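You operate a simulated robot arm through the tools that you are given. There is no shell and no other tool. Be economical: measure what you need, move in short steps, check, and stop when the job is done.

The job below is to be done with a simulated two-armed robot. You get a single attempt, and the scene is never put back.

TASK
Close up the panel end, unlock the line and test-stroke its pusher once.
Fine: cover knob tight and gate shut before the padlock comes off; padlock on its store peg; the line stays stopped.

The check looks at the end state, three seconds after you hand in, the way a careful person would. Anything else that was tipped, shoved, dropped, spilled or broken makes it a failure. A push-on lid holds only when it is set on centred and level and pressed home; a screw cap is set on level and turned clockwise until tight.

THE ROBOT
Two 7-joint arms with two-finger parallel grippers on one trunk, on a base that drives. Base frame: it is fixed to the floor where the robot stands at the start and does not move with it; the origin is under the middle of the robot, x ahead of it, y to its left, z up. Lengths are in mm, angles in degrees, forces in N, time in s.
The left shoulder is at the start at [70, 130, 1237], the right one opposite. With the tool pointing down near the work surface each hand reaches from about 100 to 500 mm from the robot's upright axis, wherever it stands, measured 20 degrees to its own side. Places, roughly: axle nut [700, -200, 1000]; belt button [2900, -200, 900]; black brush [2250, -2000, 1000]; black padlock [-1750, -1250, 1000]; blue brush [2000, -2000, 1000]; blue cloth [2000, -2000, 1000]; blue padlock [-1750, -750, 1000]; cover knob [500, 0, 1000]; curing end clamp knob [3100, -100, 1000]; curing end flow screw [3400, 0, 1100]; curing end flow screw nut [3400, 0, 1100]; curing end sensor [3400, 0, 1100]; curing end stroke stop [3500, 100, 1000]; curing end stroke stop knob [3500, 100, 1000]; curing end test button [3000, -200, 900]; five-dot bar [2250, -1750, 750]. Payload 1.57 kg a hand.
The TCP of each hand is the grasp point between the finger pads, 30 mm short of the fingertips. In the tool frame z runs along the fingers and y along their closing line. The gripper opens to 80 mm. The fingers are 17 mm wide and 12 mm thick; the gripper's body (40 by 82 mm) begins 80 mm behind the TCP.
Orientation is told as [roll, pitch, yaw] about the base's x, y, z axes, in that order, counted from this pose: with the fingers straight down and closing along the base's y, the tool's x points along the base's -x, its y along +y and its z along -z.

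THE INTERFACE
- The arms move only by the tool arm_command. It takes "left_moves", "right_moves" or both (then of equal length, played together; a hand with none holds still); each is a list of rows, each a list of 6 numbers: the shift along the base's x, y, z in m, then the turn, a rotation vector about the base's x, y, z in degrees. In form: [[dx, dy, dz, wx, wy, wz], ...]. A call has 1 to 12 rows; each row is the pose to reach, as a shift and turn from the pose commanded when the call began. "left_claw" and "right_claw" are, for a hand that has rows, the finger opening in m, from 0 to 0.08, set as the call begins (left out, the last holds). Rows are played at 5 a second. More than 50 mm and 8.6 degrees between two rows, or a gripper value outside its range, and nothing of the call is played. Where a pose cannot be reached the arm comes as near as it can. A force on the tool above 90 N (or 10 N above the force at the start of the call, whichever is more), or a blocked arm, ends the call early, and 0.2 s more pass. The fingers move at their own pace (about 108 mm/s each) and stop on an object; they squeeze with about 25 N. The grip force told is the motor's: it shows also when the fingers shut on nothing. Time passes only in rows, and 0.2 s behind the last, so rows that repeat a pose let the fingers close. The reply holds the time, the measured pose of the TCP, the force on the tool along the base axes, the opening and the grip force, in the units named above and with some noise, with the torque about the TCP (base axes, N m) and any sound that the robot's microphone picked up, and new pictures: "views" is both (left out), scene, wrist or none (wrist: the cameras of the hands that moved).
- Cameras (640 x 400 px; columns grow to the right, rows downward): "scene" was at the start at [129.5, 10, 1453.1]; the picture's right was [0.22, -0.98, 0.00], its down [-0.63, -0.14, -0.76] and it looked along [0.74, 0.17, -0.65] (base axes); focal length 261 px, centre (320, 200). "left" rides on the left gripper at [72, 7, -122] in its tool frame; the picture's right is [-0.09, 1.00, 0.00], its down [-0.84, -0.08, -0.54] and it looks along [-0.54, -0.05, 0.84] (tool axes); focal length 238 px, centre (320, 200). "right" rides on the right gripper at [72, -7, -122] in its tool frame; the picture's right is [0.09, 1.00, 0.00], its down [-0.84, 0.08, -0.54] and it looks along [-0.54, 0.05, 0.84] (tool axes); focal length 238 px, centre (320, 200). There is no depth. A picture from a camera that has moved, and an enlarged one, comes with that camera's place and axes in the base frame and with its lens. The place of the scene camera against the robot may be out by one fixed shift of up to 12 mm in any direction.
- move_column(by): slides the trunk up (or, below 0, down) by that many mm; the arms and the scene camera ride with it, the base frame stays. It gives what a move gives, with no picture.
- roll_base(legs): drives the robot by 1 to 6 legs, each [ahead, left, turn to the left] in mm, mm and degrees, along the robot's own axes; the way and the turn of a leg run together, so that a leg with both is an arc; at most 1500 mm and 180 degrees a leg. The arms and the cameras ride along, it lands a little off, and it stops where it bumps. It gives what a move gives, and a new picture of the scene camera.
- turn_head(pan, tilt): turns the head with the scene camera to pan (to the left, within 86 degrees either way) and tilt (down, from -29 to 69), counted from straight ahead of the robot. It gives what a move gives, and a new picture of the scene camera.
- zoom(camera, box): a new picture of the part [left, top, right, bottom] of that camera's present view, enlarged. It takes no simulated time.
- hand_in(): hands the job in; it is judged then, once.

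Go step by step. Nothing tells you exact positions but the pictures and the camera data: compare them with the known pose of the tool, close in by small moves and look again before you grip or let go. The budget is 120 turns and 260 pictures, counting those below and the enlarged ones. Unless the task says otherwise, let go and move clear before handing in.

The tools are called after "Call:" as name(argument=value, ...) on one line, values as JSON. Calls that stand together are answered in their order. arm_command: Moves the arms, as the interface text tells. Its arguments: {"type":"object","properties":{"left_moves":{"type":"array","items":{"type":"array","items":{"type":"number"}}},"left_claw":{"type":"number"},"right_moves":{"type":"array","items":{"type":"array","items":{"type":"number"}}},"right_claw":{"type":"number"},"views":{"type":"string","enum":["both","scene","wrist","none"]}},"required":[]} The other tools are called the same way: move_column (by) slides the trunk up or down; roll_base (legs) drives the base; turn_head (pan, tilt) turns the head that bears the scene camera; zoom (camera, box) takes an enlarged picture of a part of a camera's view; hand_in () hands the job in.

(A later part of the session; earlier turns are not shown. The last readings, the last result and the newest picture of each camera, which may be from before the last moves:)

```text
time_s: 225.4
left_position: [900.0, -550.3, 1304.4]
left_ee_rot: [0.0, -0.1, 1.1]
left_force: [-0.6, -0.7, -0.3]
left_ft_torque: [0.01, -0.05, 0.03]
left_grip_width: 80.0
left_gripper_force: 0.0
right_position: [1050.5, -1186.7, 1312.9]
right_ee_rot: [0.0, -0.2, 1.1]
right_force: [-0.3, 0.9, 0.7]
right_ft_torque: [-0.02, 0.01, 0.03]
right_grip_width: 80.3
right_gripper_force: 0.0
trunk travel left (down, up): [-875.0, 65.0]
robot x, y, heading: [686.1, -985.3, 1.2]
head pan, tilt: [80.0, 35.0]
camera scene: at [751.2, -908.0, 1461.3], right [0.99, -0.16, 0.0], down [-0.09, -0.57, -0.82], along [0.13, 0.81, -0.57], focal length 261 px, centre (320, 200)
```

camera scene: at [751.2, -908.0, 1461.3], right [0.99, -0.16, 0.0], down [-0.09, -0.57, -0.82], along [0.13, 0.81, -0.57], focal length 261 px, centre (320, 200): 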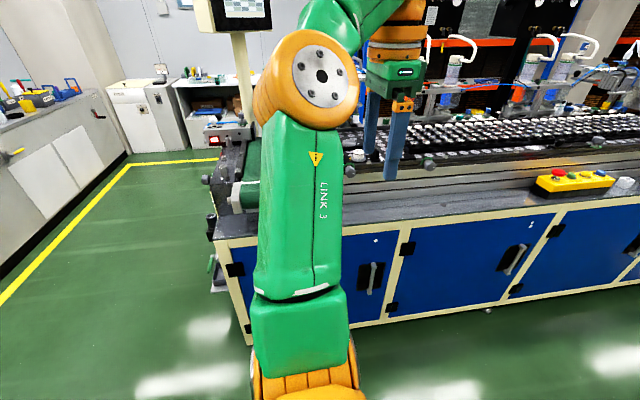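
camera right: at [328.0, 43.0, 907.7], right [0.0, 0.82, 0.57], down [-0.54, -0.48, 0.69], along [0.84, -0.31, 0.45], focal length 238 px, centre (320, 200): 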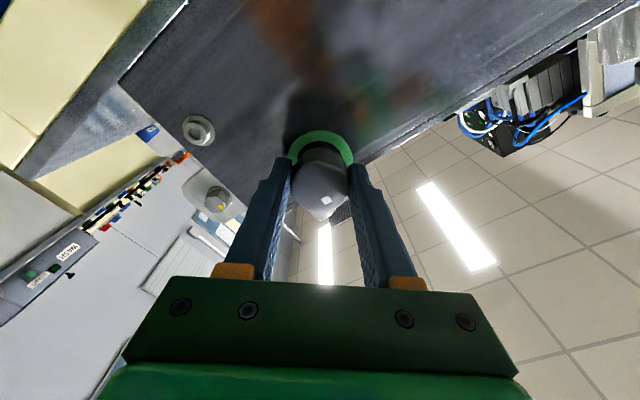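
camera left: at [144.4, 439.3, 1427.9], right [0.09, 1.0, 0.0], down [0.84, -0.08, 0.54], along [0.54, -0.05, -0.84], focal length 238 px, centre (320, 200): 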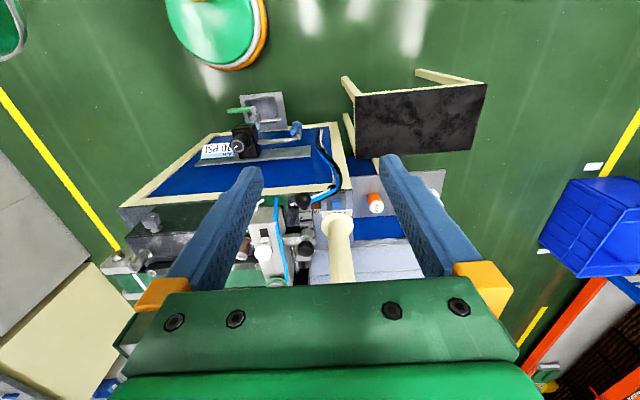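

I turn to face the machine from the right side.

Call:
roll_base(legs=[[0, 0, 89]])

Call:
turn_head(pan=5, tilt=35)

Call:
zoom(camera="scene", box=[190, 80, 400, 230])

```text
time_s: 229.6
left_position: [258.7, -768.0, 1305.6]
left_ee_rot: [0.0, -0.1, 89.9]
left_force: [0.2, -0.2, 0.1]
left_ft_torque: [0.01, 0.0, 0.02]
left_grip_width: 80.2
left_gripper_force: 0.0
right_position: [896.9, -633.0, 1314.1]
right_ee_rot: [0.0, -0.2, 90.0]
right_force: [-0.2, -0.7, 0.7]
right_ft_torque: [-0.06, 0.0, 0.02]
right_grip_width: 79.8
right_gripper_force: 0.1
trunk travel left (down, up): [-875.0, 65.0]
robot x, y, heading: [693.5, -985.6, 89.9]
head pan, tilt: [80.0, 35.0]
camera scene: at [600.8, -930.1, 1461.3], right [0.18, 0.98, 0.0], down [0.56, -0.1, -0.82], along [-0.81, 0.14, -0.57], focal length 261 px, centre (320, 200)
```

scene: 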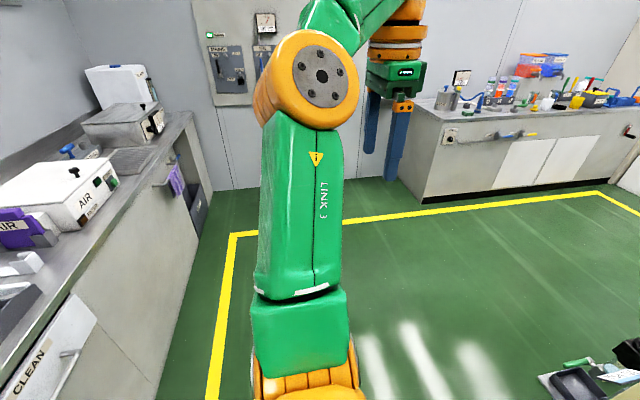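

```text
time_s: 231.1
left_position: [259.1, -767.6, 1306.2]
left_ee_rot: [-0.1, -0.1, 89.9]
left_force: [0.1, 0.1, 0.1]
left_ft_torque: [0.01, 0.02, 0.02]
left_grip_width: 80.0
left_gripper_force: 0.1
right_position: [896.5, -632.5, 1312.5]
right_ee_rot: [0.0, -0.2, 89.9]
right_force: [0.6, 0.5, 0.2]
right_ft_torque: [0.01, 0.0, 0.0]
right_grip_width: 80.0
right_gripper_force: 0.1
trunk travel left (down, up): [-875.0, 65.0]
robot x, y, heading: [691.5, -988.8, 89.7]
head pan, tilt: [5.0, 35.0]
camera scene: at [679.7, -858.1, 1461.3], right [1.0, 0.08, 0.0], down [0.05, -0.57, -0.82], along [-0.07, 0.82, -0.57], focal length 261 px, centre (320, 200)
```

scene: 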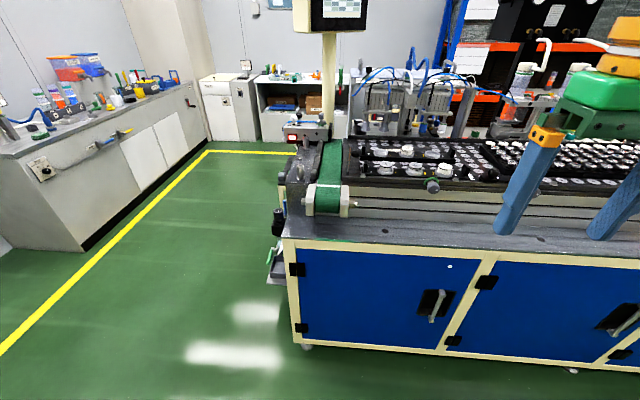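

```text
2.67 times, centred on (295, 155) of scene
camera zoom: at [679.7, -858.1, 1461.3], right [1.0, 0.08, 0.0], down [0.05, -0.57, -0.82], along [-0.07, 0.82, -0.57], focal length 695 px, centre (387, 320)
```

zoom: 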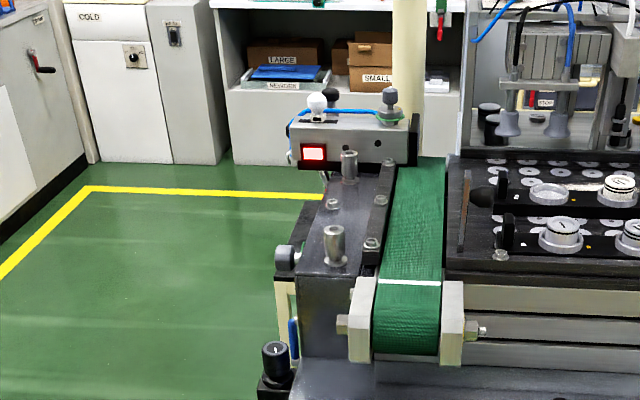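

Call:
zoom(camera="scene", box=[320, 125, 420, 190])

Call:
zoom(camera="scene", box=[270, 105, 360, 165])

```text
6.15 times, centred on (370, 158) of scene
camera zoom: at [679.7, -858.1, 1461.3], right [1.0, 0.08, 0.0], down [0.05, -0.57, -0.82], along [-0.07, 0.82, -0.57], focal length 1604 px, centre (12, 462)
```

zoom: 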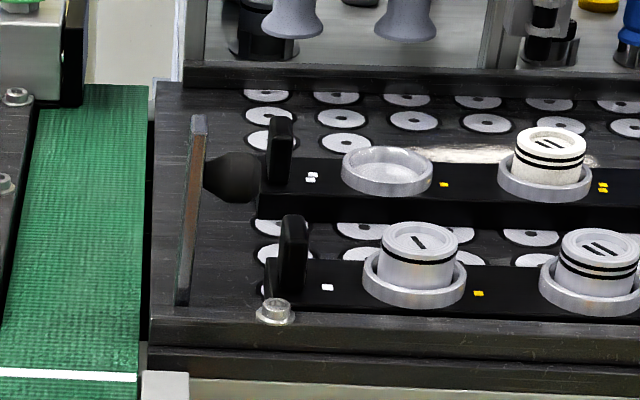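

```text
6.67 times, centred on (315, 135) of scene
camera zoom: at [679.7, -858.1, 1461.3], right [1.0, 0.08, 0.0], down [0.05, -0.57, -0.82], along [-0.07, 0.82, -0.57], focal length 1737 px, centre (353, 633)
```

zoom: 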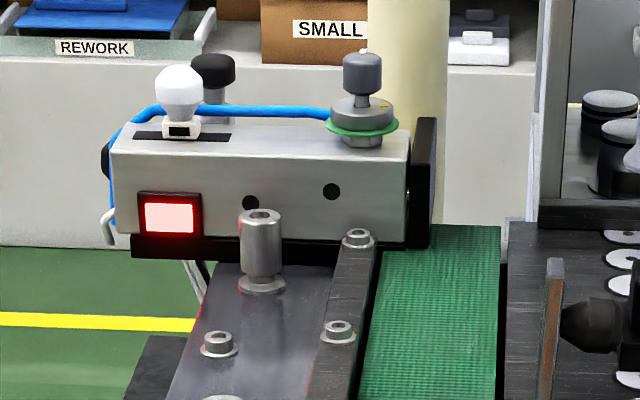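

The candidate gate is a thin plate with a black knob at about (710, -45, 1050). I'll move closer and use the wrist camera.

Call:
roll_base(legs=[[260, 0, 0]])

Call:
arm_command(right_moves=[[-0.04, 0.01, 0, 0, 0, 0], [-0.08, 0.02, 0, 0, 0, 0], [-0.12, 0.03, 0, 0, 0, 0], [-0.16, 0.04, 0, 0, 0, 0], [-0.18, 0.05, -0.04, 0, 0, 0]], views="wrist")

Call:
zoom(camera="scene", box=[250, 100, 420, 220])

```text
time_s: 232.9
left_position: [262.1, -509.3, 1306.0]
left_ee_rot: [-0.2, -0.3, 89.4]
left_force: [-0.2, 0.4, -0.5]
left_ft_torque: [0.06, -0.03, 0.01]
left_grip_width: 80.0
left_gripper_force: 0.1
right_position: [902.4, -378.7, 1314.5]
right_ee_rot: [0.1, -0.4, 89.5]
right_force: [-0.1, -0.5, 0.2]
right_ft_torque: [-0.01, -0.02, 0.0]
right_grip_width: 80.2
right_gripper_force: 0.2
trunk travel left (down, up): [-875.0, 65.0]
robot x, y, heading: [692.8, -731.0, 89.4]
head pan, tilt: [5.0, 35.0]
camera scene: at [682.7, -603.3, 1461.7], right [1.0, 0.08, 0.0], down [0.04, -0.57, -0.82], along [-0.06, 0.82, -0.57], focal length 261 px, centre (320, 200)
```

scene: 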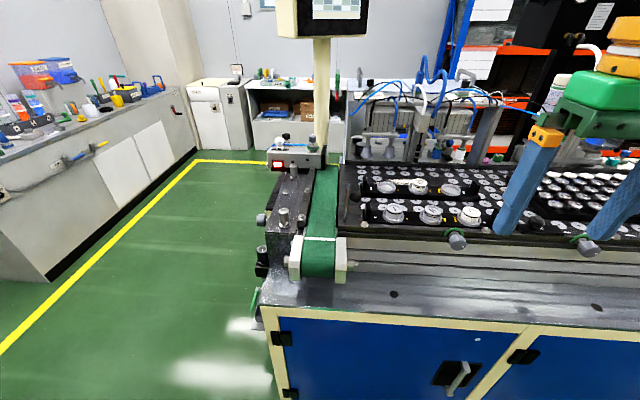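

```text
time_s: 234.1
left_position: [260.6, -503.9, 1304.2]
left_ee_rot: [-0.2, -0.1, 89.4]
left_force: [0.0, -0.2, -0.6]
left_ft_torque: [-0.01, -0.03, -0.03]
left_grip_width: 80.0
left_gripper_force: 0.1
right_position: [719.6, -348.0, 1265.0]
right_ee_rot: [-0.1, -0.2, 89.4]
right_force: [0.1, -1.1, 0.6]
right_ft_torque: [-0.02, -0.04, 0.0]
right_grip_width: 80.3
right_gripper_force: 0.1
right hand out of reach, approached as far as the arm can: row 2, 3, 4, 5
trunk travel left (down, up): [-875.0, 65.0]
robot x, y, heading: [690.1, -725.9, 89.6]
head pan, tilt: [5.0, 35.0]
camera right: at [726.3, -420.0, 1387.3], right [-1.0, -0.08, 0.0], down [-0.07, 0.84, 0.54], along [-0.04, 0.54, -0.84], focal length 238 px, centre (320, 200)
```

right: 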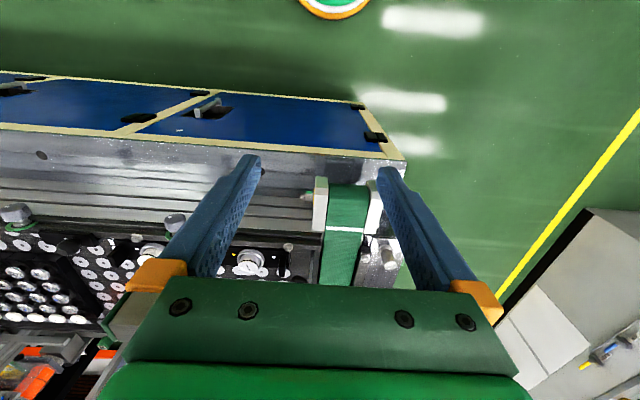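

```text
3.33 times, centred on (335, 160) of scene
camera zoom: at [680.6, -598.5, 1461.2], right [1.0, 0.08, 0.0], down [0.04, -0.57, -0.82], along [-0.06, 0.82, -0.57], focal length 869 px, centre (270, 333)
```

zoom: 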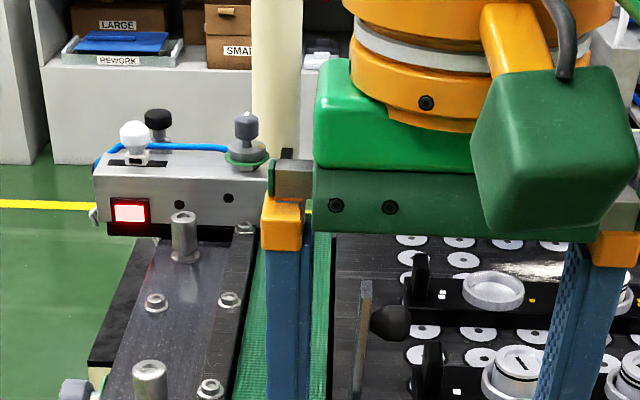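

Call:
zoom(camera="right", box=[220, 190, 400, 290])

Call:
arm_command(right_moves=[[0.02, 0, 0, 0, 8, 0], [0.04, 0, 0, 0, 16, 0], [0.06, 0, 0, 0, 24, 0], [0.08, 0.0, 0.0, 8, 24, 0], [0.1, 0, 0, 16, 24, 0]], views="wrist")

```text
3.56 times, centred on (310, 240) of right
camera zoom: at [726.3, -420.0, 1387.3], right [-1.0, -0.08, 0.0], down [-0.07, 0.84, 0.54], along [-0.04, 0.54, -0.84], focal length 848 px, centre (356, 58)
```

zoom: 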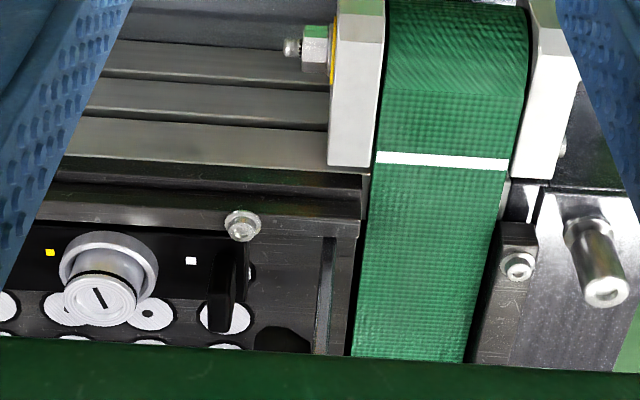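

```text
time_s: 235.3
left_position: [264.5, -506.8, 1306.7]
left_ee_rot: [-0.1, -0.3, 89.5]
left_force: [0.5, -0.3, -0.2]
left_ft_torque: [0.01, 0.06, -0.01]
left_grip_width: 79.9
left_gripper_force: 0.1
right_position: [824.5, -351.4, 1266.1]
right_ee_rot: [24.9, -15.7, 85.9]
right_force: [1.0, 0.3, 0.9]
right_ft_torque: [0.04, -0.03, -0.01]
right_grip_width: 80.1
right_gripper_force: 0.1
trunk travel left (down, up): [-875.0, 65.0]
robot x, y, heading: [693.1, -729.5, 89.5]
head pan, tilt: [5.0, 35.0]
camera right: at [875.2, -453.7, 1351.3], right [-0.92, -0.14, 0.38], down [0.21, 0.65, 0.73], along [-0.35, 0.75, -0.57], focal length 238 px, centre (320, 200)
```

right: 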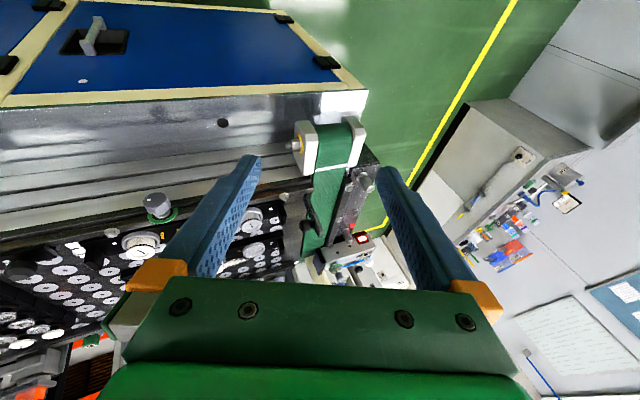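

Call:
zoom(camera="right", box=[250, 160, 400, 290])

```text
3.08 times, centred on (325, 225) of right
camera zoom: at [875.2, -453.7, 1351.3], right [-0.92, -0.14, 0.38], down [0.21, 0.65, 0.73], along [-0.35, 0.75, -0.57], focal length 733 px, centre (305, 123)
```

zoom: 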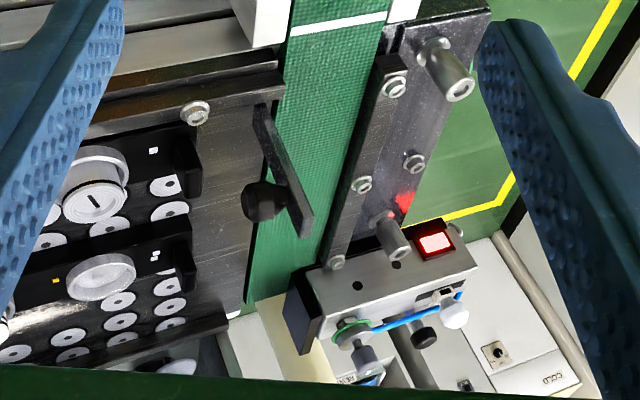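

Comparing with the curing end's bar (lying across its belt with knob up), this 115 mm bar is a belt gate, hinged at its foot (712, -35, ~1020), standing open; shut means swung down toward -x across the belt. I'll use the closed right fingers, pointing +y, as a rod to push it over; first reorient the hand clear of things.

Call:
arm_command(right_moves=[[0, -0.02, 0, -4, -6, 0], [0, -0.04, 0, -8, -12, 0], [0, -0.06, 0, -12, -18, 0], [0, -0.08, 0, -16, -24, 0]], right_claw=0, views="none")

Call:
arm_command(right_moves=[[0, 0, 0, 8, 0, 0], [0, 0, 0, 16, 0, 0], [0, 0, 0, 24, 0, 0], [0, 0, -0.01, 32, 0, 0], [0, 0, -0.02, 40, 0, 0], [0, 0, -0.03, 48, 0, 0], [0, 0, -0.04, 56, 0, 0], [0, 0, -0.05, 64, 0, 0], [0, 0, -0.05, 72, 0, 0], [0, 0, -0.05, 80, 0, 0], [0, 0, -0.05, 88, 0, 0], [0, 0, -0.05, 90, 0, 0]], views="none")

Call:
arm_command(right_moves=[[0, 0, 0, 0, -8, 0], [0, 0, 0, 0, -16, 0], [0, 0, 0, 0, -24, 0], [0, 0, 0, 0, -32, 0], [0, 0, 0, 0, -40, 0], [0, 0, 0, 0, -48, 0], [0, 0, 0, 0, -56, 0], [0, 0, 0, 0, -64, 0], [0, 0, 0, 0, -72, 0], [0, 0, 0, 0, -80, 0], [0, 0, 0, 0, -88, 0], [0, 0, 0, 0, -90, 0]], views="both")

```text
time_s: 236.3
left_position: [261.3, -504.3, 1304.9]
left_ee_rot: [-0.1, -0.1, 89.3]
left_force: [0.1, -0.9, 0.1]
left_ft_torque: [-0.01, 0.0, 0.03]
left_grip_width: 79.9
left_gripper_force: 0.0
right_position: [824.4, -430.4, 1265.7]
right_ee_rot: [-0.2, -0.2, 89.3]
right_force: [-0.3, 0.0, -0.4]
right_ft_torque: [0.0, -0.05, -0.03]
right_grip_width: 0.2
right_gripper_force: 21.1
trunk travel left (down, up): [-875.0, 65.0]
robot x, y, heading: [690.7, -727.9, 89.2]
head pan, tilt: [5.0, 35.0]
```

```text
time_s: 238.9
left_position: [264.0, -505.1, 1305.1]
left_ee_rot: [0.1, -0.1, 89.4]
left_force: [0.6, -0.6, 0.1]
left_ft_torque: [-0.03, -0.02, 0.0]
left_grip_width: 79.9
left_gripper_force: 0.1
right_position: [722.4, -379.6, 1200.8]
right_ee_rot: [101.7, -88.7, -12.0]
right_force: [-0.7, -0.7, -0.4]
right_ft_torque: [0.02, -0.02, -0.03]
right_grip_width: 0.0
right_gripper_force: 20.9
right hand out of reach, approached as far as the arm can: row 6, 7, 8, 9, 10, 11, 12
trunk travel left (down, up): [-875.0, 65.0]
robot x, y, heading: [691.7, -723.7, 89.1]
head pan, tilt: [5.0, 35.0]
```

```text
time_s: 241.5
left_position: [262.3, -504.8, 1304.7]
left_ee_rot: [-0.1, -0.1, 89.4]
left_force: [-0.3, -0.2, -0.3]
left_ft_torque: [0.01, 0.01, 0.0]
left_grip_width: 80.0
left_gripper_force: 0.1
right_position: [729.1, -374.1, 1202.2]
right_ee_rot: [-90.0, -3.1, 178.1]
right_force: [0.0, 0.3, 0.0]
right_ft_torque: [0.01, -0.01, 0.0]
right_grip_width: 0.2
right_gripper_force: 21.8
trunk travel left (down, up): [-875.0, 65.0]
robot x, y, heading: [697.6, -730.7, 89.0]
head pan, tilt: [5.0, 35.0]
camera scene: at [682.8, -598.9, 1461.3], right [1.0, 0.08, 0.0], down [0.04, -0.57, -0.82], along [-0.06, 0.82, -0.57], focal length 261 px, centre (320, 200)
camera right: at [798.4, -498.4, 1206.2], right [0.04, 0.0, -1.0], down [-0.86, -0.51, -0.03], along [-0.51, 0.86, -0.02], focal length 238 px, centre (320, 200)
```

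scene: 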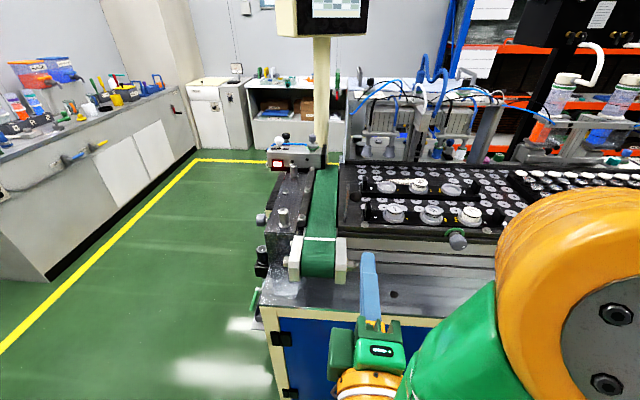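
right: 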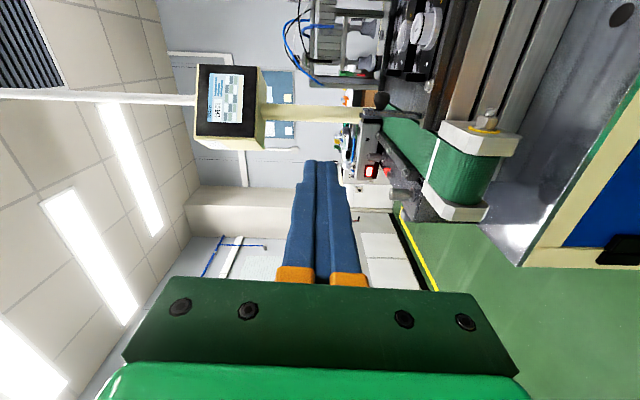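

The hand is horizontal and pointing +y. I approach to y≈-150, above the rail, for a closer look at the bar and knob.

Call:
arm_command(right_moves=[[0.005, 0.03, -0.02, 0, 0, 0], [0.006, 0.07, -0.04, 0, 0, 0], [0.006, 0.115, -0.05, 0, 0, 0], [0.006, 0.16, -0.06, 0, 0, 0], [0.006, 0.2, -0.067, 0, 0, 0]], views="wrist")

Call:
zoom(camera="scene", box=[290, 140, 430, 240])

Call:
zoom(camera="right", box=[260, 60, 460, 200])

```text
time_s: 242.7
left_position: [262.3, -503.4, 1304.7]
left_ee_rot: [-0.1, 0.0, 89.4]
left_force: [-0.3, -0.4, 0.0]
left_ft_torque: [-0.02, -0.01, -0.02]
left_grip_width: 80.0
left_gripper_force: 0.1
right_position: [726.4, -178.7, 1131.4]
right_ee_rot: [-89.7, -0.4, 180.1]
right_force: [0.9, -0.4, 0.1]
right_ft_torque: [-0.01, 0.02, 0.01]
right_grip_width: 0.2
right_gripper_force: 21.9
trunk travel left (down, up): [-875.0, 65.0]
robot x, y, heading: [689.6, -730.9, 89.3]
head pan, tilt: [5.0, 35.0]
camera right: at [799.5, -299.9, 1138.0], right [0.08, 0.0, -1.0], down [-0.84, -0.54, -0.07], along [-0.54, 0.84, -0.05], focal length 238 px, centre (320, 200)
```

right: 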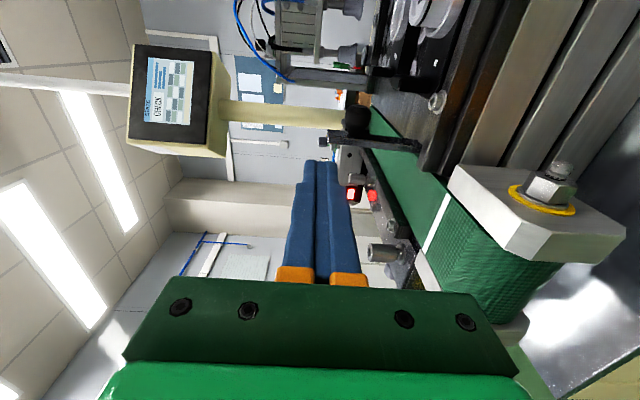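

```text
4.00 times, centred on (360, 190) of scene
camera zoom: at [682.7, -597.3, 1461.1], right [1.0, 0.08, 0.0], down [0.04, -0.57, -0.82], along [-0.06, 0.82, -0.57], focal length 1042 px, centre (160, 240)
```

zoom: 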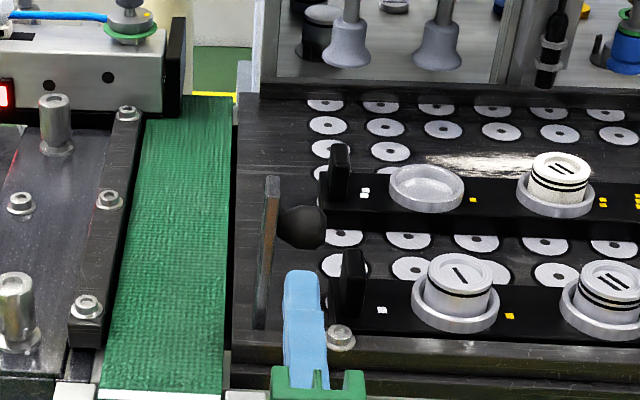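

```text
2.86 times, centred on (360, 130) of right
camera zoom: at [799.5, -299.9, 1138.0], right [0.08, 0.0, -1.0], down [-0.84, -0.54, -0.07], along [-0.54, 0.84, -0.05], focal length 681 px, centre (206, 400)
```

zoom: 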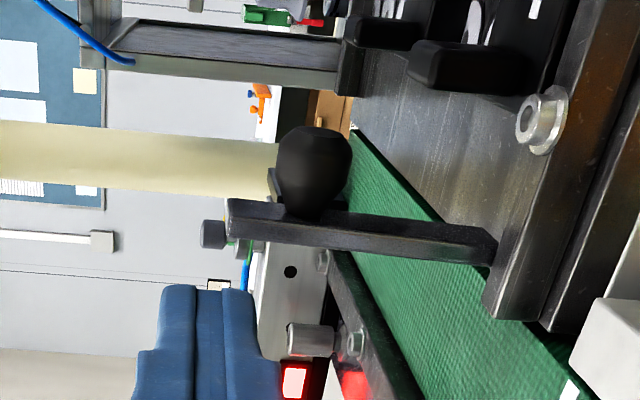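

Bar top ≈1121, knob spans z 1077–1105 at x 720–752. I place the rod just above the knob, on the bar's +x side.

Call:
arm_command(right_moves=[[0.014, 0.02, 0, 0, 0, 0], [0.014, 0.06, 0, 0, 0, 0], [0.014, 0.1, 0, 0, 0, 0], [0.014, 0.129, 0, 0, 0, 0], [0.014, 0.129, -0.012, 0, 0, 0]], views="wrist")

Call:
zoom(camera="scene", box=[290, 140, 430, 240])

```text
time_s: 243.9
left_position: [263.5, -499.6, 1304.3]
left_ee_rot: [0.0, 0.2, 89.4]
left_force: [-0.7, 0.8, -0.1]
left_ft_torque: [-0.04, 0.02, -0.01]
left_grip_width: 80.1
left_gripper_force: 0.1
right_position: [738.0, -61.5, 1133.2]
right_ee_rot: [-89.8, -0.6, -179.8]
right_force: [0.5, 0.5, 0.6]
right_ft_torque: [0.03, -0.02, 0.03]
right_grip_width: 0.1
right_gripper_force: 21.1
right hand out of reach, approached as far as the arm can: row 1, 2, 3, 4, 5
trunk travel left (down, up): [-875.0, 65.0]
robot x, y, heading: [691.2, -729.2, 89.5]
head pan, tilt: [5.0, 35.0]
camera right: at [810.9, -182.3, 1138.8], right [0.08, 0.0, -1.0], down [-0.84, -0.54, -0.07], along [-0.54, 0.84, -0.05], focal length 238 px, centre (320, 200)
```

right: 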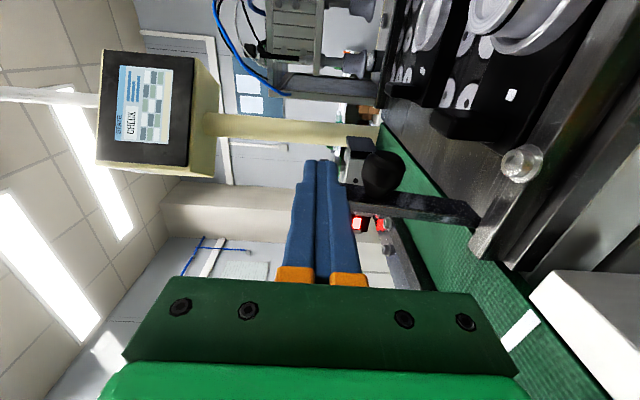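

```text
4.00 times, centred on (360, 190) of scene
camera zoom: at [684.3, -592.8, 1460.9], right [1.0, 0.08, 0.0], down [0.04, -0.58, -0.82], along [-0.06, 0.81, -0.58], focal length 1042 px, centre (160, 240)
```

zoom: 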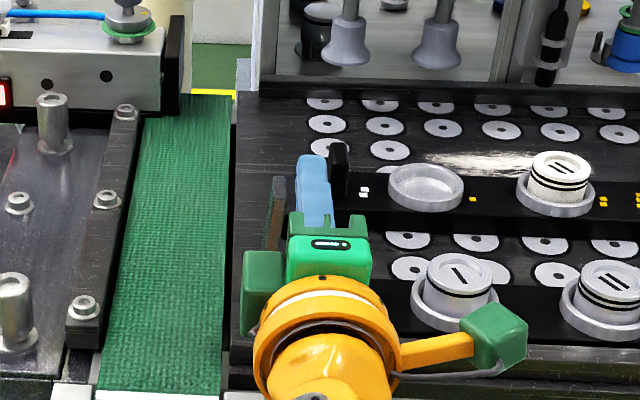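

At the reach limit; I retract the hand 70 mm and bring the base 70 mm closer.

Call:
arm_command(right_moves=[[0, -0.035, 0, 0, 0, 0], [0, -0.075, 0, 0, 0, 0]], views="none")

Call:
roll_base(legs=[[70, 0, 0]])

Call:
arm_command(right_moves=[[0.0, 0, 0, 0, 0, 0]], views="wrist")

```text
time_s: 244.5
left_position: [261.9, -504.9, 1304.4]
left_ee_rot: [-0.1, -0.1, 89.5]
left_force: [-0.1, -0.4, -0.3]
left_ft_torque: [0.02, -0.01, -0.03]
left_grip_width: 80.4
left_gripper_force: 0.0
right_position: [705.5, -77.2, 1141.3]
right_ee_rot: [-90.2, -0.6, -179.7]
right_force: [-0.3, 0.2, -0.6]
right_ft_torque: [0.02, -0.03, 0.01]
right_grip_width: 0.2
right_gripper_force: 21.3
right hand out of reach, approached as far as the arm can: row 1, 2
trunk travel left (down, up): [-875.0, 65.0]
robot x, y, heading: [693.1, -729.1, 89.0]
head pan, tilt: [5.0, 35.0]
```

```text
time_s: 245.6
left_position: [263.5, -441.5, 1307.2]
left_ee_rot: [0.0, -0.4, 89.5]
left_force: [0.6, -0.3, 0.4]
left_ft_torque: [0.08, -0.03, -0.01]
left_grip_width: 80.0
left_gripper_force: 0.1
right_position: [706.0, -11.0, 1144.5]
right_ee_rot: [-90.3, -0.6, -179.6]
right_force: [-0.7, -0.7, 0.1]
right_ft_torque: [0.0, 0.02, -0.01]
right_grip_width: 0.0
right_gripper_force: 21.3
trunk travel left (down, up): [-875.0, 65.0]
robot x, y, heading: [693.2, -655.8, 89.7]
head pan, tilt: [5.0, 35.0]
camera scene: at [683.3, -535.9, 1462.0], right [1.0, 0.08, 0.0], down [0.04, -0.57, -0.82], along [-0.06, 0.82, -0.57], focal length 261 px, centre (320, 200)
```

scene: 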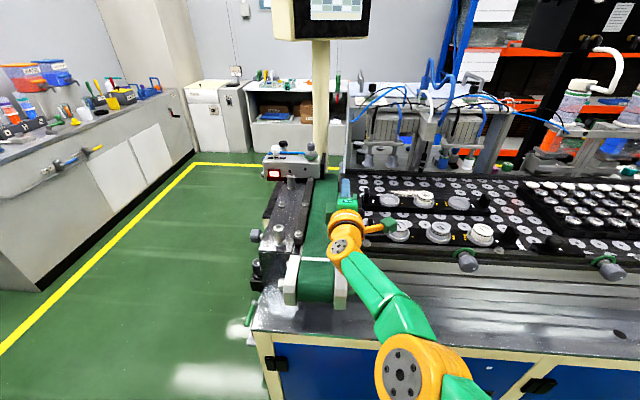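

```text
time_s: 245.9
left_position: [262.3, -434.2, 1306.0]
left_ee_rot: [-0.2, 0.0, 89.5]
left_force: [-0.2, 0.4, 0.3]
left_ft_torque: [-0.01, 0.01, 0.02]
left_grip_width: 80.3
left_gripper_force: 0.1
right_position: [706.8, -3.9, 1139.6]
right_ee_rot: [-90.0, -0.7, -179.7]
right_force: [1.0, -0.1, 0.6]
right_ft_torque: [0.01, 0.03, 0.04]
right_grip_width: 0.0
right_gripper_force: 20.6
trunk travel left (down, up): [-875.0, 65.0]
robot x, y, heading: [692.3, -657.7, 89.4]
head pan, tilt: [5.0, 35.0]
camera right: at [779.4, -125.7, 1146.1], right [0.08, 0.0, -1.0], down [-0.83, -0.55, -0.07], along [-0.54, 0.84, -0.05], focal length 238 px, centre (320, 200)
```

right: 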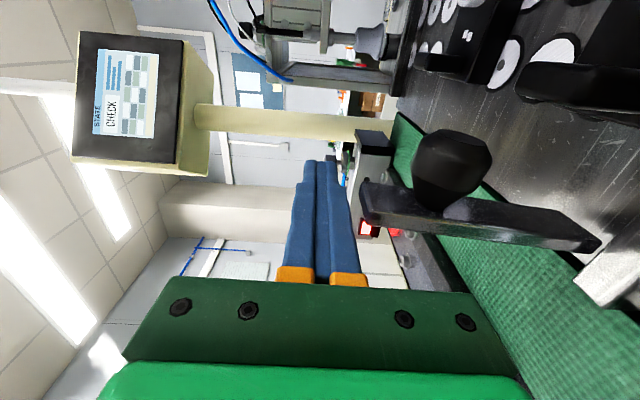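

The hand drifted above the bar without touching it. I'll shift it to the +x side above the knob, then lower.

Call:
arm_command(right_moves=[[0.01, 0, 0.004, 0, 0, 0], [0.035, -0.02, 0.004, 0, 0, 0], [0.035, -0.041, 0, 0, 0, 0], [0.035, -0.041, 0, 0, 0, 0]], views="none")

Call:
arm_command(right_moves=[[0, 0, -0.01, 0, 0, 0], [0, 0, -0.021, 0, 0, 0]], views="wrist")

Call:
zoom(camera="right", box=[260, 60, 480, 280])

```text
time_s: 246.9
left_position: [263.3, -434.8, 1305.9]
left_ee_rot: [-0.1, -0.1, 89.5]
left_force: [-0.2, -0.3, 0.6]
left_ft_torque: [0.01, -0.01, 0.01]
left_grip_width: 80.2
left_gripper_force: 0.0
right_position: [706.4, -4.5, 1143.6]
right_ee_rot: [-90.0, -0.6, -179.8]
right_force: [-0.2, 0.2, 0.0]
right_ft_torque: [0.02, 0.0, 0.01]
right_grip_width: 0.0
right_gripper_force: 21.2
right hand out of reach, approached as far as the arm can: row 1, 2, 3, 4
trunk travel left (down, up): [-875.0, 65.0]
robot x, y, heading: [689.5, -660.0, 89.4]
head pan, tilt: [5.0, 35.0]
```

```text
time_s: 247.6
left_position: [262.3, -435.2, 1305.7]
left_ee_rot: [-0.1, 0.0, 89.5]
left_force: [-0.1, -0.5, 0.1]
left_ft_torque: [0.01, -0.01, 0.01]
left_grip_width: 79.9
left_gripper_force: 0.0
right_position: [706.6, -8.3, 1122.1]
right_ee_rot: [-90.0, -0.7, -179.7]
right_force: [0.1, -0.4, -0.2]
right_ft_torque: [0.02, 0.0, -0.02]
right_grip_width: 0.0
right_gripper_force: 21.2
right hand out of reach, approached as far as the arm can: row 2
trunk travel left (down, up): [-875.0, 65.0]
robot x, y, heading: [692.6, -656.0, 89.3]
head pan, tilt: [5.0, 35.0]
camera right: at [781.2, -129.4, 1129.7], right [0.08, 0.0, -1.0], down [-0.83, -0.55, -0.07], along [-0.54, 0.84, -0.04], focal length 238 px, centre (320, 200)
```

right: 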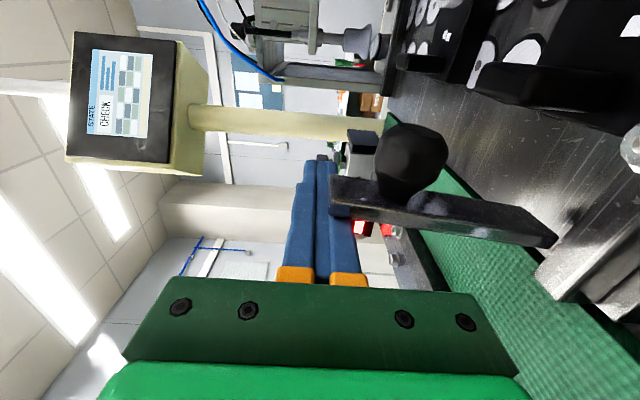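

```text
1.82 times, centred on (370, 170) of right
camera zoom: at [781.2, -129.4, 1129.7], right [0.08, 0.0, -1.0], down [-0.83, -0.55, -0.07], along [-0.54, 0.84, -0.04], focal length 433 px, centre (229, 254)
```

zoom: 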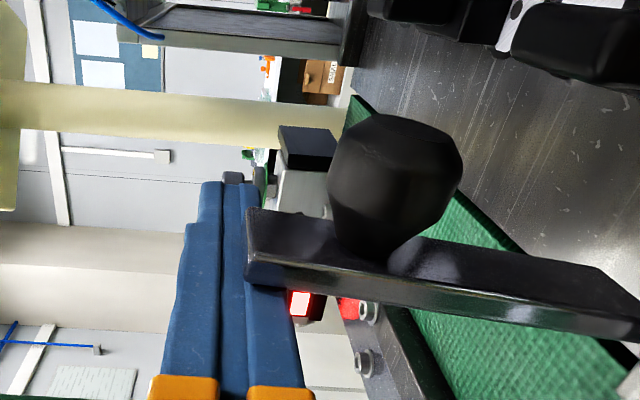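

The arm is at a joint limit, sitting just on the -x side of the bar. I raise it clear and unroll the wrist some, to regain freedom.

Call:
arm_command(right_moves=[[-0.002, 0, 0.025, 0, 0, 0], [-0.002, 0, 0.06, 0, 0, 0], [0, -0.03, 0.08, 0, 8, 0], [0, -0.07, 0.08, 0, 16, 0], [0, -0.11, 0.08, 0, 24, 0], [0, -0.15, 0.08, 0, 32, 0], [0, -0.18, 0.08, 0, 40, 0], [0.0, -0.2, 0.08, 0, 48, 0]], views="scene")

```text
time_s: 249.3
left_position: [265.8, -435.3, 1306.6]
left_ee_rot: [-0.1, 0.0, 89.5]
left_force: [0.0, -0.7, 0.8]
left_ft_torque: [-0.02, 0.02, 0.04]
left_grip_width: 80.1
left_gripper_force: 0.1
right_position: [706.9, -211.1, 1203.0]
right_ee_rot: [-90.5, -48.9, -179.5]
right_force: [-0.4, 0.4, 0.9]
right_ft_torque: [0.01, 0.0, 0.05]
right_grip_width: 0.0
right_gripper_force: 21.5
right hand out of reach, approached as far as the arm can: row 1, 2, 3, 4
trunk travel left (down, up): [-875.0, 65.0]
robot x, y, heading: [689.9, -659.3, 89.4]
head pan, tilt: [5.0, 35.0]
camera scene: at [685.7, -528.4, 1461.3], right [1.0, 0.08, 0.0], down [0.04, -0.57, -0.82], along [-0.06, 0.82, -0.57], focal length 261 px, centre (320, 200)
```

scene: 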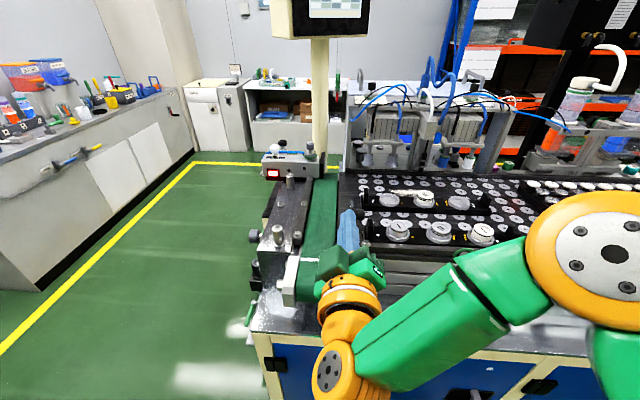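

Free again with the wrist partly unrolled. I unroll fully (camera below) and move toward the +x side above the knob.

Call:
arm_command(right_moves=[[0.005, 0, 0, 0, 8, 0], [0.01, 0, 0, 0, 16, 0], [0.015, 0, 0, 0, 24, 0], [0.025, 0, 0, 0, 32, 0], [0.035, 0, 0, 0, 41, 0], [0.035, 0.04, -0.02, 0, 41, 0], [0.035, 0.085, -0.03, 0, 41, 0], [0.035, 0.125, -0.04, 0, 41, 0], [0.035, 0.161, -0.05, 0, 41, 0]], views="both")

Call:
zoom(camera="scene", box=[290, 160, 430, 270])

```text
refused: row 5 steps farther than a row can; nothing moved
```

```text
3.64 times, centred on (360, 215) of scene
camera zoom: at [685.7, -528.4, 1461.3], right [1.0, 0.08, 0.0], down [0.04, -0.57, -0.82], along [-0.06, 0.82, -0.57], focal length 948 px, centre (174, 146)
```

zoom: 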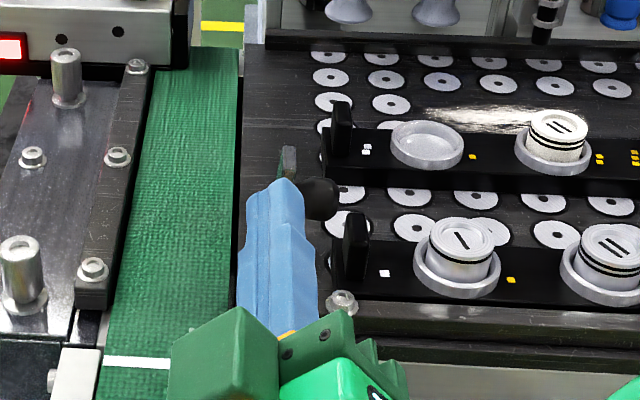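

Call:
arm_command(right_moves=[[0.005, 0, 0, 0, 8, 0], [0.01, 0, 0, 0, 16, 0], [0.015, 0, 0, 0, 24, 0], [0.025, 0, 0, 0, 32, 0], [0.035, 0, 0, 0, 40, 0], [0.035, 0.04, -0.02, 0, 41, 0], [0.035, 0.08, -0.03, 0, 41, 0], [0.035, 0.12, -0.04, 0, 41, 0], [0.035, 0.161, -0.05, 0, 41, 0]], views="both")

Call:
zoom(camera="scene", box=[290, 160, 430, 270])

```text
time_s: 251.3
left_position: [262.4, -433.1, 1304.4]
left_ee_rot: [-0.1, 0.1, 89.6]
left_force: [-0.1, -1.1, 0.5]
left_ft_torque: [-0.02, 0.03, 0.0]
left_grip_width: 80.0
left_gripper_force: 0.0
right_position: [734.5, -48.2, 1155.6]
right_ee_rot: [-76.2, -89.7, 166.0]
right_force: [-0.4, 0.3, 0.3]
right_ft_torque: [0.01, 0.0, 0.03]
right_grip_width: 0.1
right_gripper_force: 20.8
right hand out of reach, approached as far as the arm can: row 9
trunk travel left (down, up): [-875.0, 65.0]
robot x, y, heading: [696.2, -659.0, 89.5]
head pan, tilt: [5.0, 35.0]
camera scene: at [683.1, -526.3, 1461.1], right [1.0, 0.08, 0.0], down [0.04, -0.57, -0.82], along [-0.06, 0.82, -0.57], focal length 261 px, centre (320, 200)
camera right: at [741.4, -169.3, 1085.1], right [-0.99, 0.0, -0.1], down [-0.09, -0.54, 0.84], along [-0.05, 0.84, 0.54], focal length 238 px, centre (320, 200)
```

scene: 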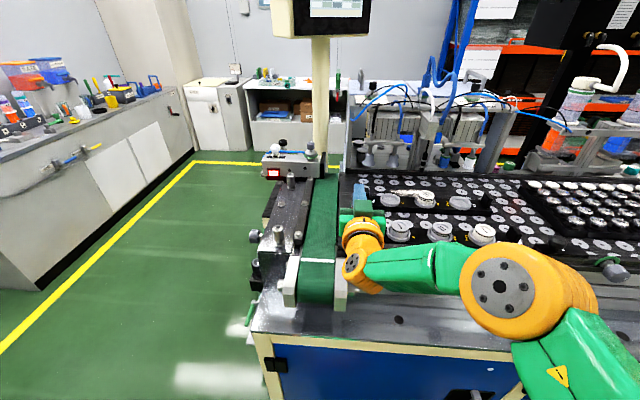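
right: 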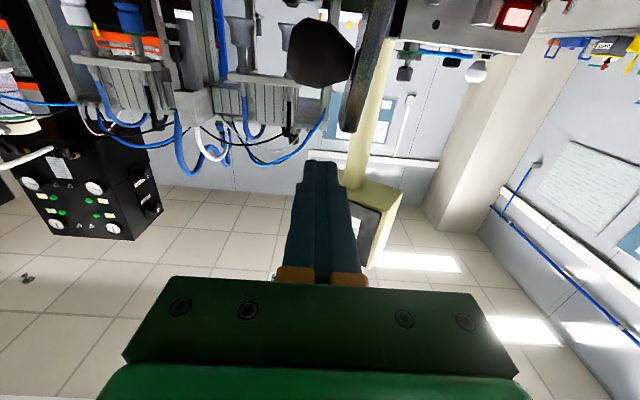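

```text
3.64 times, centred on (360, 215) of scene
camera zoom: at [683.1, -526.3, 1461.1], right [1.0, 0.08, 0.0], down [0.04, -0.57, -0.82], along [-0.06, 0.82, -0.57], focal length 948 px, centre (174, 146)
```

zoom: 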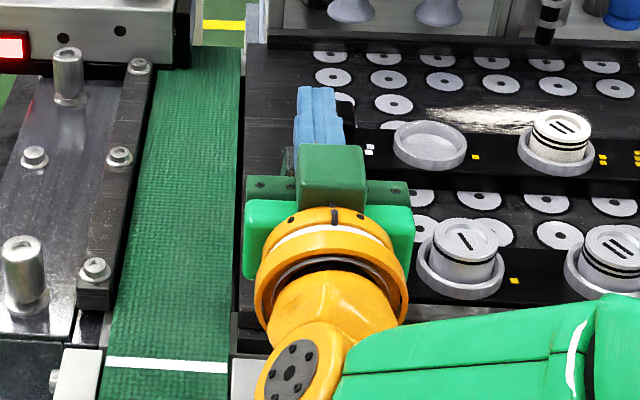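

Rod is over the knob. Bar's +x face ≈ 722–726, knob top 1104. I shift +8 mm in x and lower to z 1115.

Call:
arm_command(right_moves=[[0.01, 0.003, -0.005, 0, 0, 0], [0.01, 0.003, -0.025, 0, 0, 0], [0.01, 0.003, -0.04, 0, 0, 0]], views="wrist")

```text
time_s: 252.2
left_position: [262.0, -433.7, 1304.5]
left_ee_rot: [-0.1, -0.2, 89.5]
left_force: [-0.1, -0.5, 0.2]
left_ft_torque: [0.03, 0.0, 0.01]
left_grip_width: 79.9
left_gripper_force: 0.0
right_position: [724.1, -45.7, 1137.0]
right_ee_rot: [-57.1, -89.4, 146.4]
right_force: [0.7, 1.3, 0.0]
right_ft_torque: [0.0, 0.0, 0.03]
right_grip_width: 0.0
right_gripper_force: 21.2
right hand out of reach, approached as far as the arm can: row 1, 2, 3
trunk travel left (down, up): [-875.0, 65.0]
robot x, y, heading: [691.7, -656.3, 89.4]
head pan, tilt: [5.0, 35.0]
camera right: at [729.2, -167.1, 1064.6], right [-0.99, 0.01, -0.1], down [-0.09, -0.54, 0.84], along [-0.04, 0.84, 0.54], focal length 238 px, centre (320, 200)
```

right: 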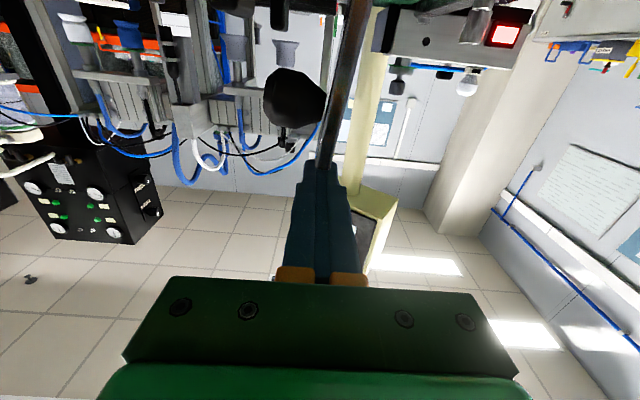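

Still a joint limit there. The cover knob pose (hand straight ahead of the robot, closer and lower relative to the shoulder) worked, so I retract, shift the base +x and closer, and raise the trunk.

Call:
arm_command(right_moves=[[0.005, 0, 0.03, 0, 0, 0], [0.005, -0.04, 0.05, 0, 0, 0], [0.005, -0.08, 0.06, 0, 0, 0], [0.005, -0.12, 0.06, 0, 0, 0], [0.005, -0.15, 0.06, 0, 0, 0]], views="none")

Call:
roll_base(legs=[[0, -50, 0], [70, 0, 0.5]])

Call:
move_column(by=40)

Call:
arm_command(right_moves=[[0, 0, -0.03, 0, 0, 0], [0, 0, -0.05, 0, 0, 0]], views="wrist")

```text
time_s: 253.3
left_position: [262.6, -436.3, 1305.7]
left_ee_rot: [-0.1, -0.2, 89.4]
left_force: [-0.2, -0.1, -0.7]
left_ft_torque: [0.03, 0.01, 0.0]
left_grip_width: 80.1
left_gripper_force: 0.1
right_position: [730.1, -195.4, 1195.6]
right_ee_rot: [-134.5, -89.4, -135.4]
right_force: [0.8, 0.0, -0.8]
right_ft_torque: [0.01, 0.0, 0.0]
right_grip_width: 0.0
right_gripper_force: 21.0
trunk travel left (down, up): [-875.0, 65.0]
robot x, y, heading: [691.4, -656.7, 89.9]
head pan, tilt: [5.0, 35.0]
```

```text
time_s: 254.9
left_position: [307.8, -379.4, 1307.1]
left_ee_rot: [-0.1, -0.5, 90.1]
left_force: [-0.3, -1.6, 0.4]
left_ft_torque: [0.1, -0.04, -0.02]
left_grip_width: 79.7
left_gripper_force: 0.0
right_position: [774.8, -134.6, 1198.2]
right_ee_rot: [-145.6, -89.1, -123.7]
right_force: [-0.9, 0.4, -0.6]
right_ft_torque: [-0.01, -0.02, 0.0]
right_grip_width: 0.2
right_gripper_force: 21.4
trunk travel left (down, up): [-875.0, 65.0]
robot x, y, heading: [745.0, -587.4, 90.0]
head pan, tilt: [5.0, 35.0]
camera scene: at [730.0, -469.3, 1462.3], right [1.0, 0.09, 0.0], down [0.05, -0.57, -0.82], along [-0.07, 0.82, -0.57], focal length 261 px, centre (320, 200)
```

scene: 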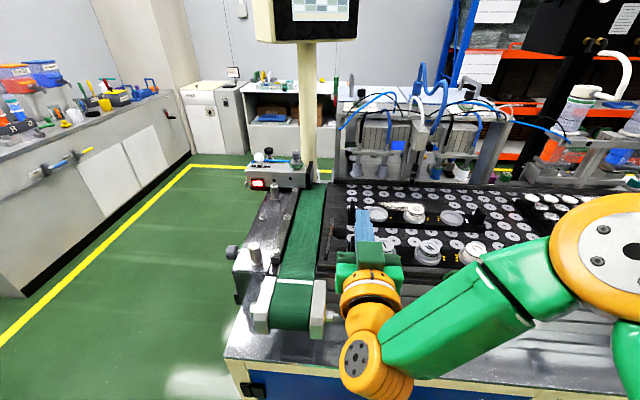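

```text
time_s: 255.7
left_position: [310.8, -369.1, 1345.1]
left_ee_rot: [-0.1, -0.1, 90.1]
left_force: [0.2, -0.7, 0.4]
left_ft_torque: [-0.02, -0.01, 0.0]
left_grip_width: 79.9
left_gripper_force: 0.0
right_position: [776.4, -125.0, 1236.1]
right_ee_rot: [-125.6, -89.5, -143.9]
right_force: [0.3, 0.5, 0.0]
right_ft_torque: [0.0, 0.01, 0.02]
right_grip_width: 0.2
right_gripper_force: 21.2
trunk travel left (down, up): [-915.0, 25.0]
robot x, y, heading: [745.6, -588.8, 90.0]
head pan, tilt: [5.0, 35.0]
```

```text
time_s: 256.3
left_position: [310.9, -369.4, 1346.1]
left_ee_rot: [-0.2, -0.1, 90.0]
left_force: [-0.5, -0.1, -1.1]
left_ft_torque: [0.0, 0.01, 0.01]
left_grip_width: 80.0
left_gripper_force: 0.1
right_position: [778.2, -124.7, 1185.2]
right_ee_rot: [-126.7, -89.5, -142.9]
right_force: [0.1, -0.3, 0.0]
right_ft_torque: [-0.02, -0.03, 0.04]
right_grip_width: 0.2
right_gripper_force: 21.0
trunk travel left (down, up): [-915.0, 25.0]
robot x, y, heading: [743.7, -583.1, 90.1]
head pan, tilt: [5.0, 35.0]
camera right: at [786.2, -245.9, 1113.4], right [-0.99, -0.01, -0.1], down [-0.08, -0.55, 0.83], along [-0.06, 0.84, 0.54], focal length 238 px, centre (320, 200)
```

right: 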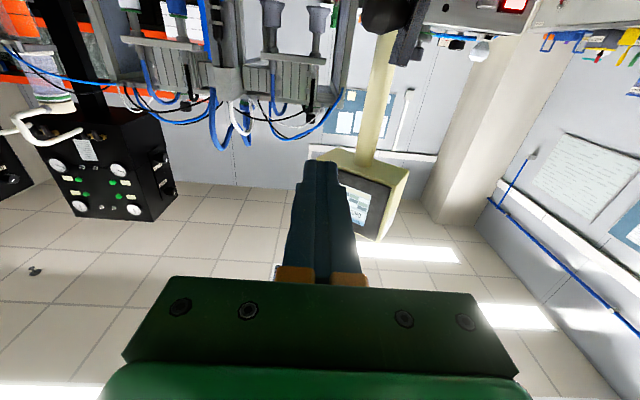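

Reachable now. Move to above the knob, then lower in small steps.

Call:
arm_command(right_moves=[[-0.01, 0.02, -0.02, 0, 0, 0], [-0.025, 0.05, -0.035, 0, 0, 0], [-0.035, 0.08, -0.04, 0, 0, 0], [-0.035, 0.08, -0.06, 0, 0, 0], [-0.035, 0.08, -0.07, 0, 0, 0]], views="wrist")

Call:
zoom(camera="scene", box=[260, 160, 440, 290])

```text
time_s: 257.5
left_position: [313.4, -370.4, 1345.9]
left_ee_rot: [0.1, -0.1, 90.0]
left_force: [0.3, -0.4, 0.9]
left_ft_torque: [0.01, 0.01, -0.03]
left_grip_width: 79.8
left_gripper_force: 0.0
right_position: [734.8, -48.6, 1124.1]
right_ee_rot: [-111.2, -89.6, -158.6]
right_force: [1.0, 1.1, 0.9]
right_ft_torque: [0.01, -0.01, -0.04]
right_grip_width: 0.0
right_gripper_force: 21.4
right hand out of reach, approached as far as the arm can: row 4, 5
trunk travel left (down, up): [-915.0, 25.0]
robot x, y, heading: [743.0, -588.4, 90.1]
head pan, tilt: [5.0, 35.0]
camera right: at [742.9, -169.9, 1052.3], right [-1.0, 0.0, -0.1], down [-0.08, -0.54, 0.83], along [-0.06, 0.84, 0.54], focal length 238 px, centre (320, 200)
```

right: 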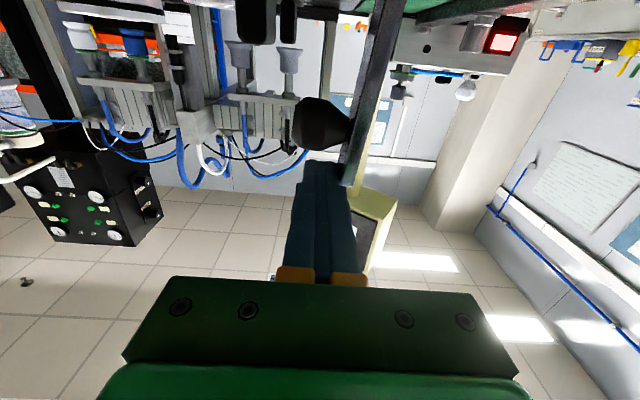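

```text
3.08 times, centred on (350, 225) of scene
camera zoom: at [733.2, -458.9, 1501.3], right [1.0, 0.09, 0.0], down [0.05, -0.57, -0.82], along [-0.07, 0.82, -0.57], focal length 802 px, centre (228, 123)
```

zoom: 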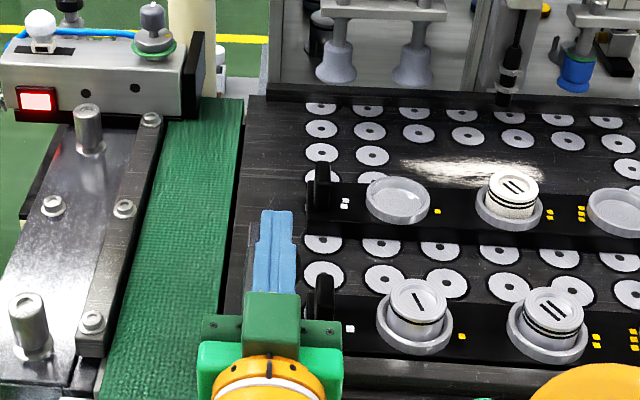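

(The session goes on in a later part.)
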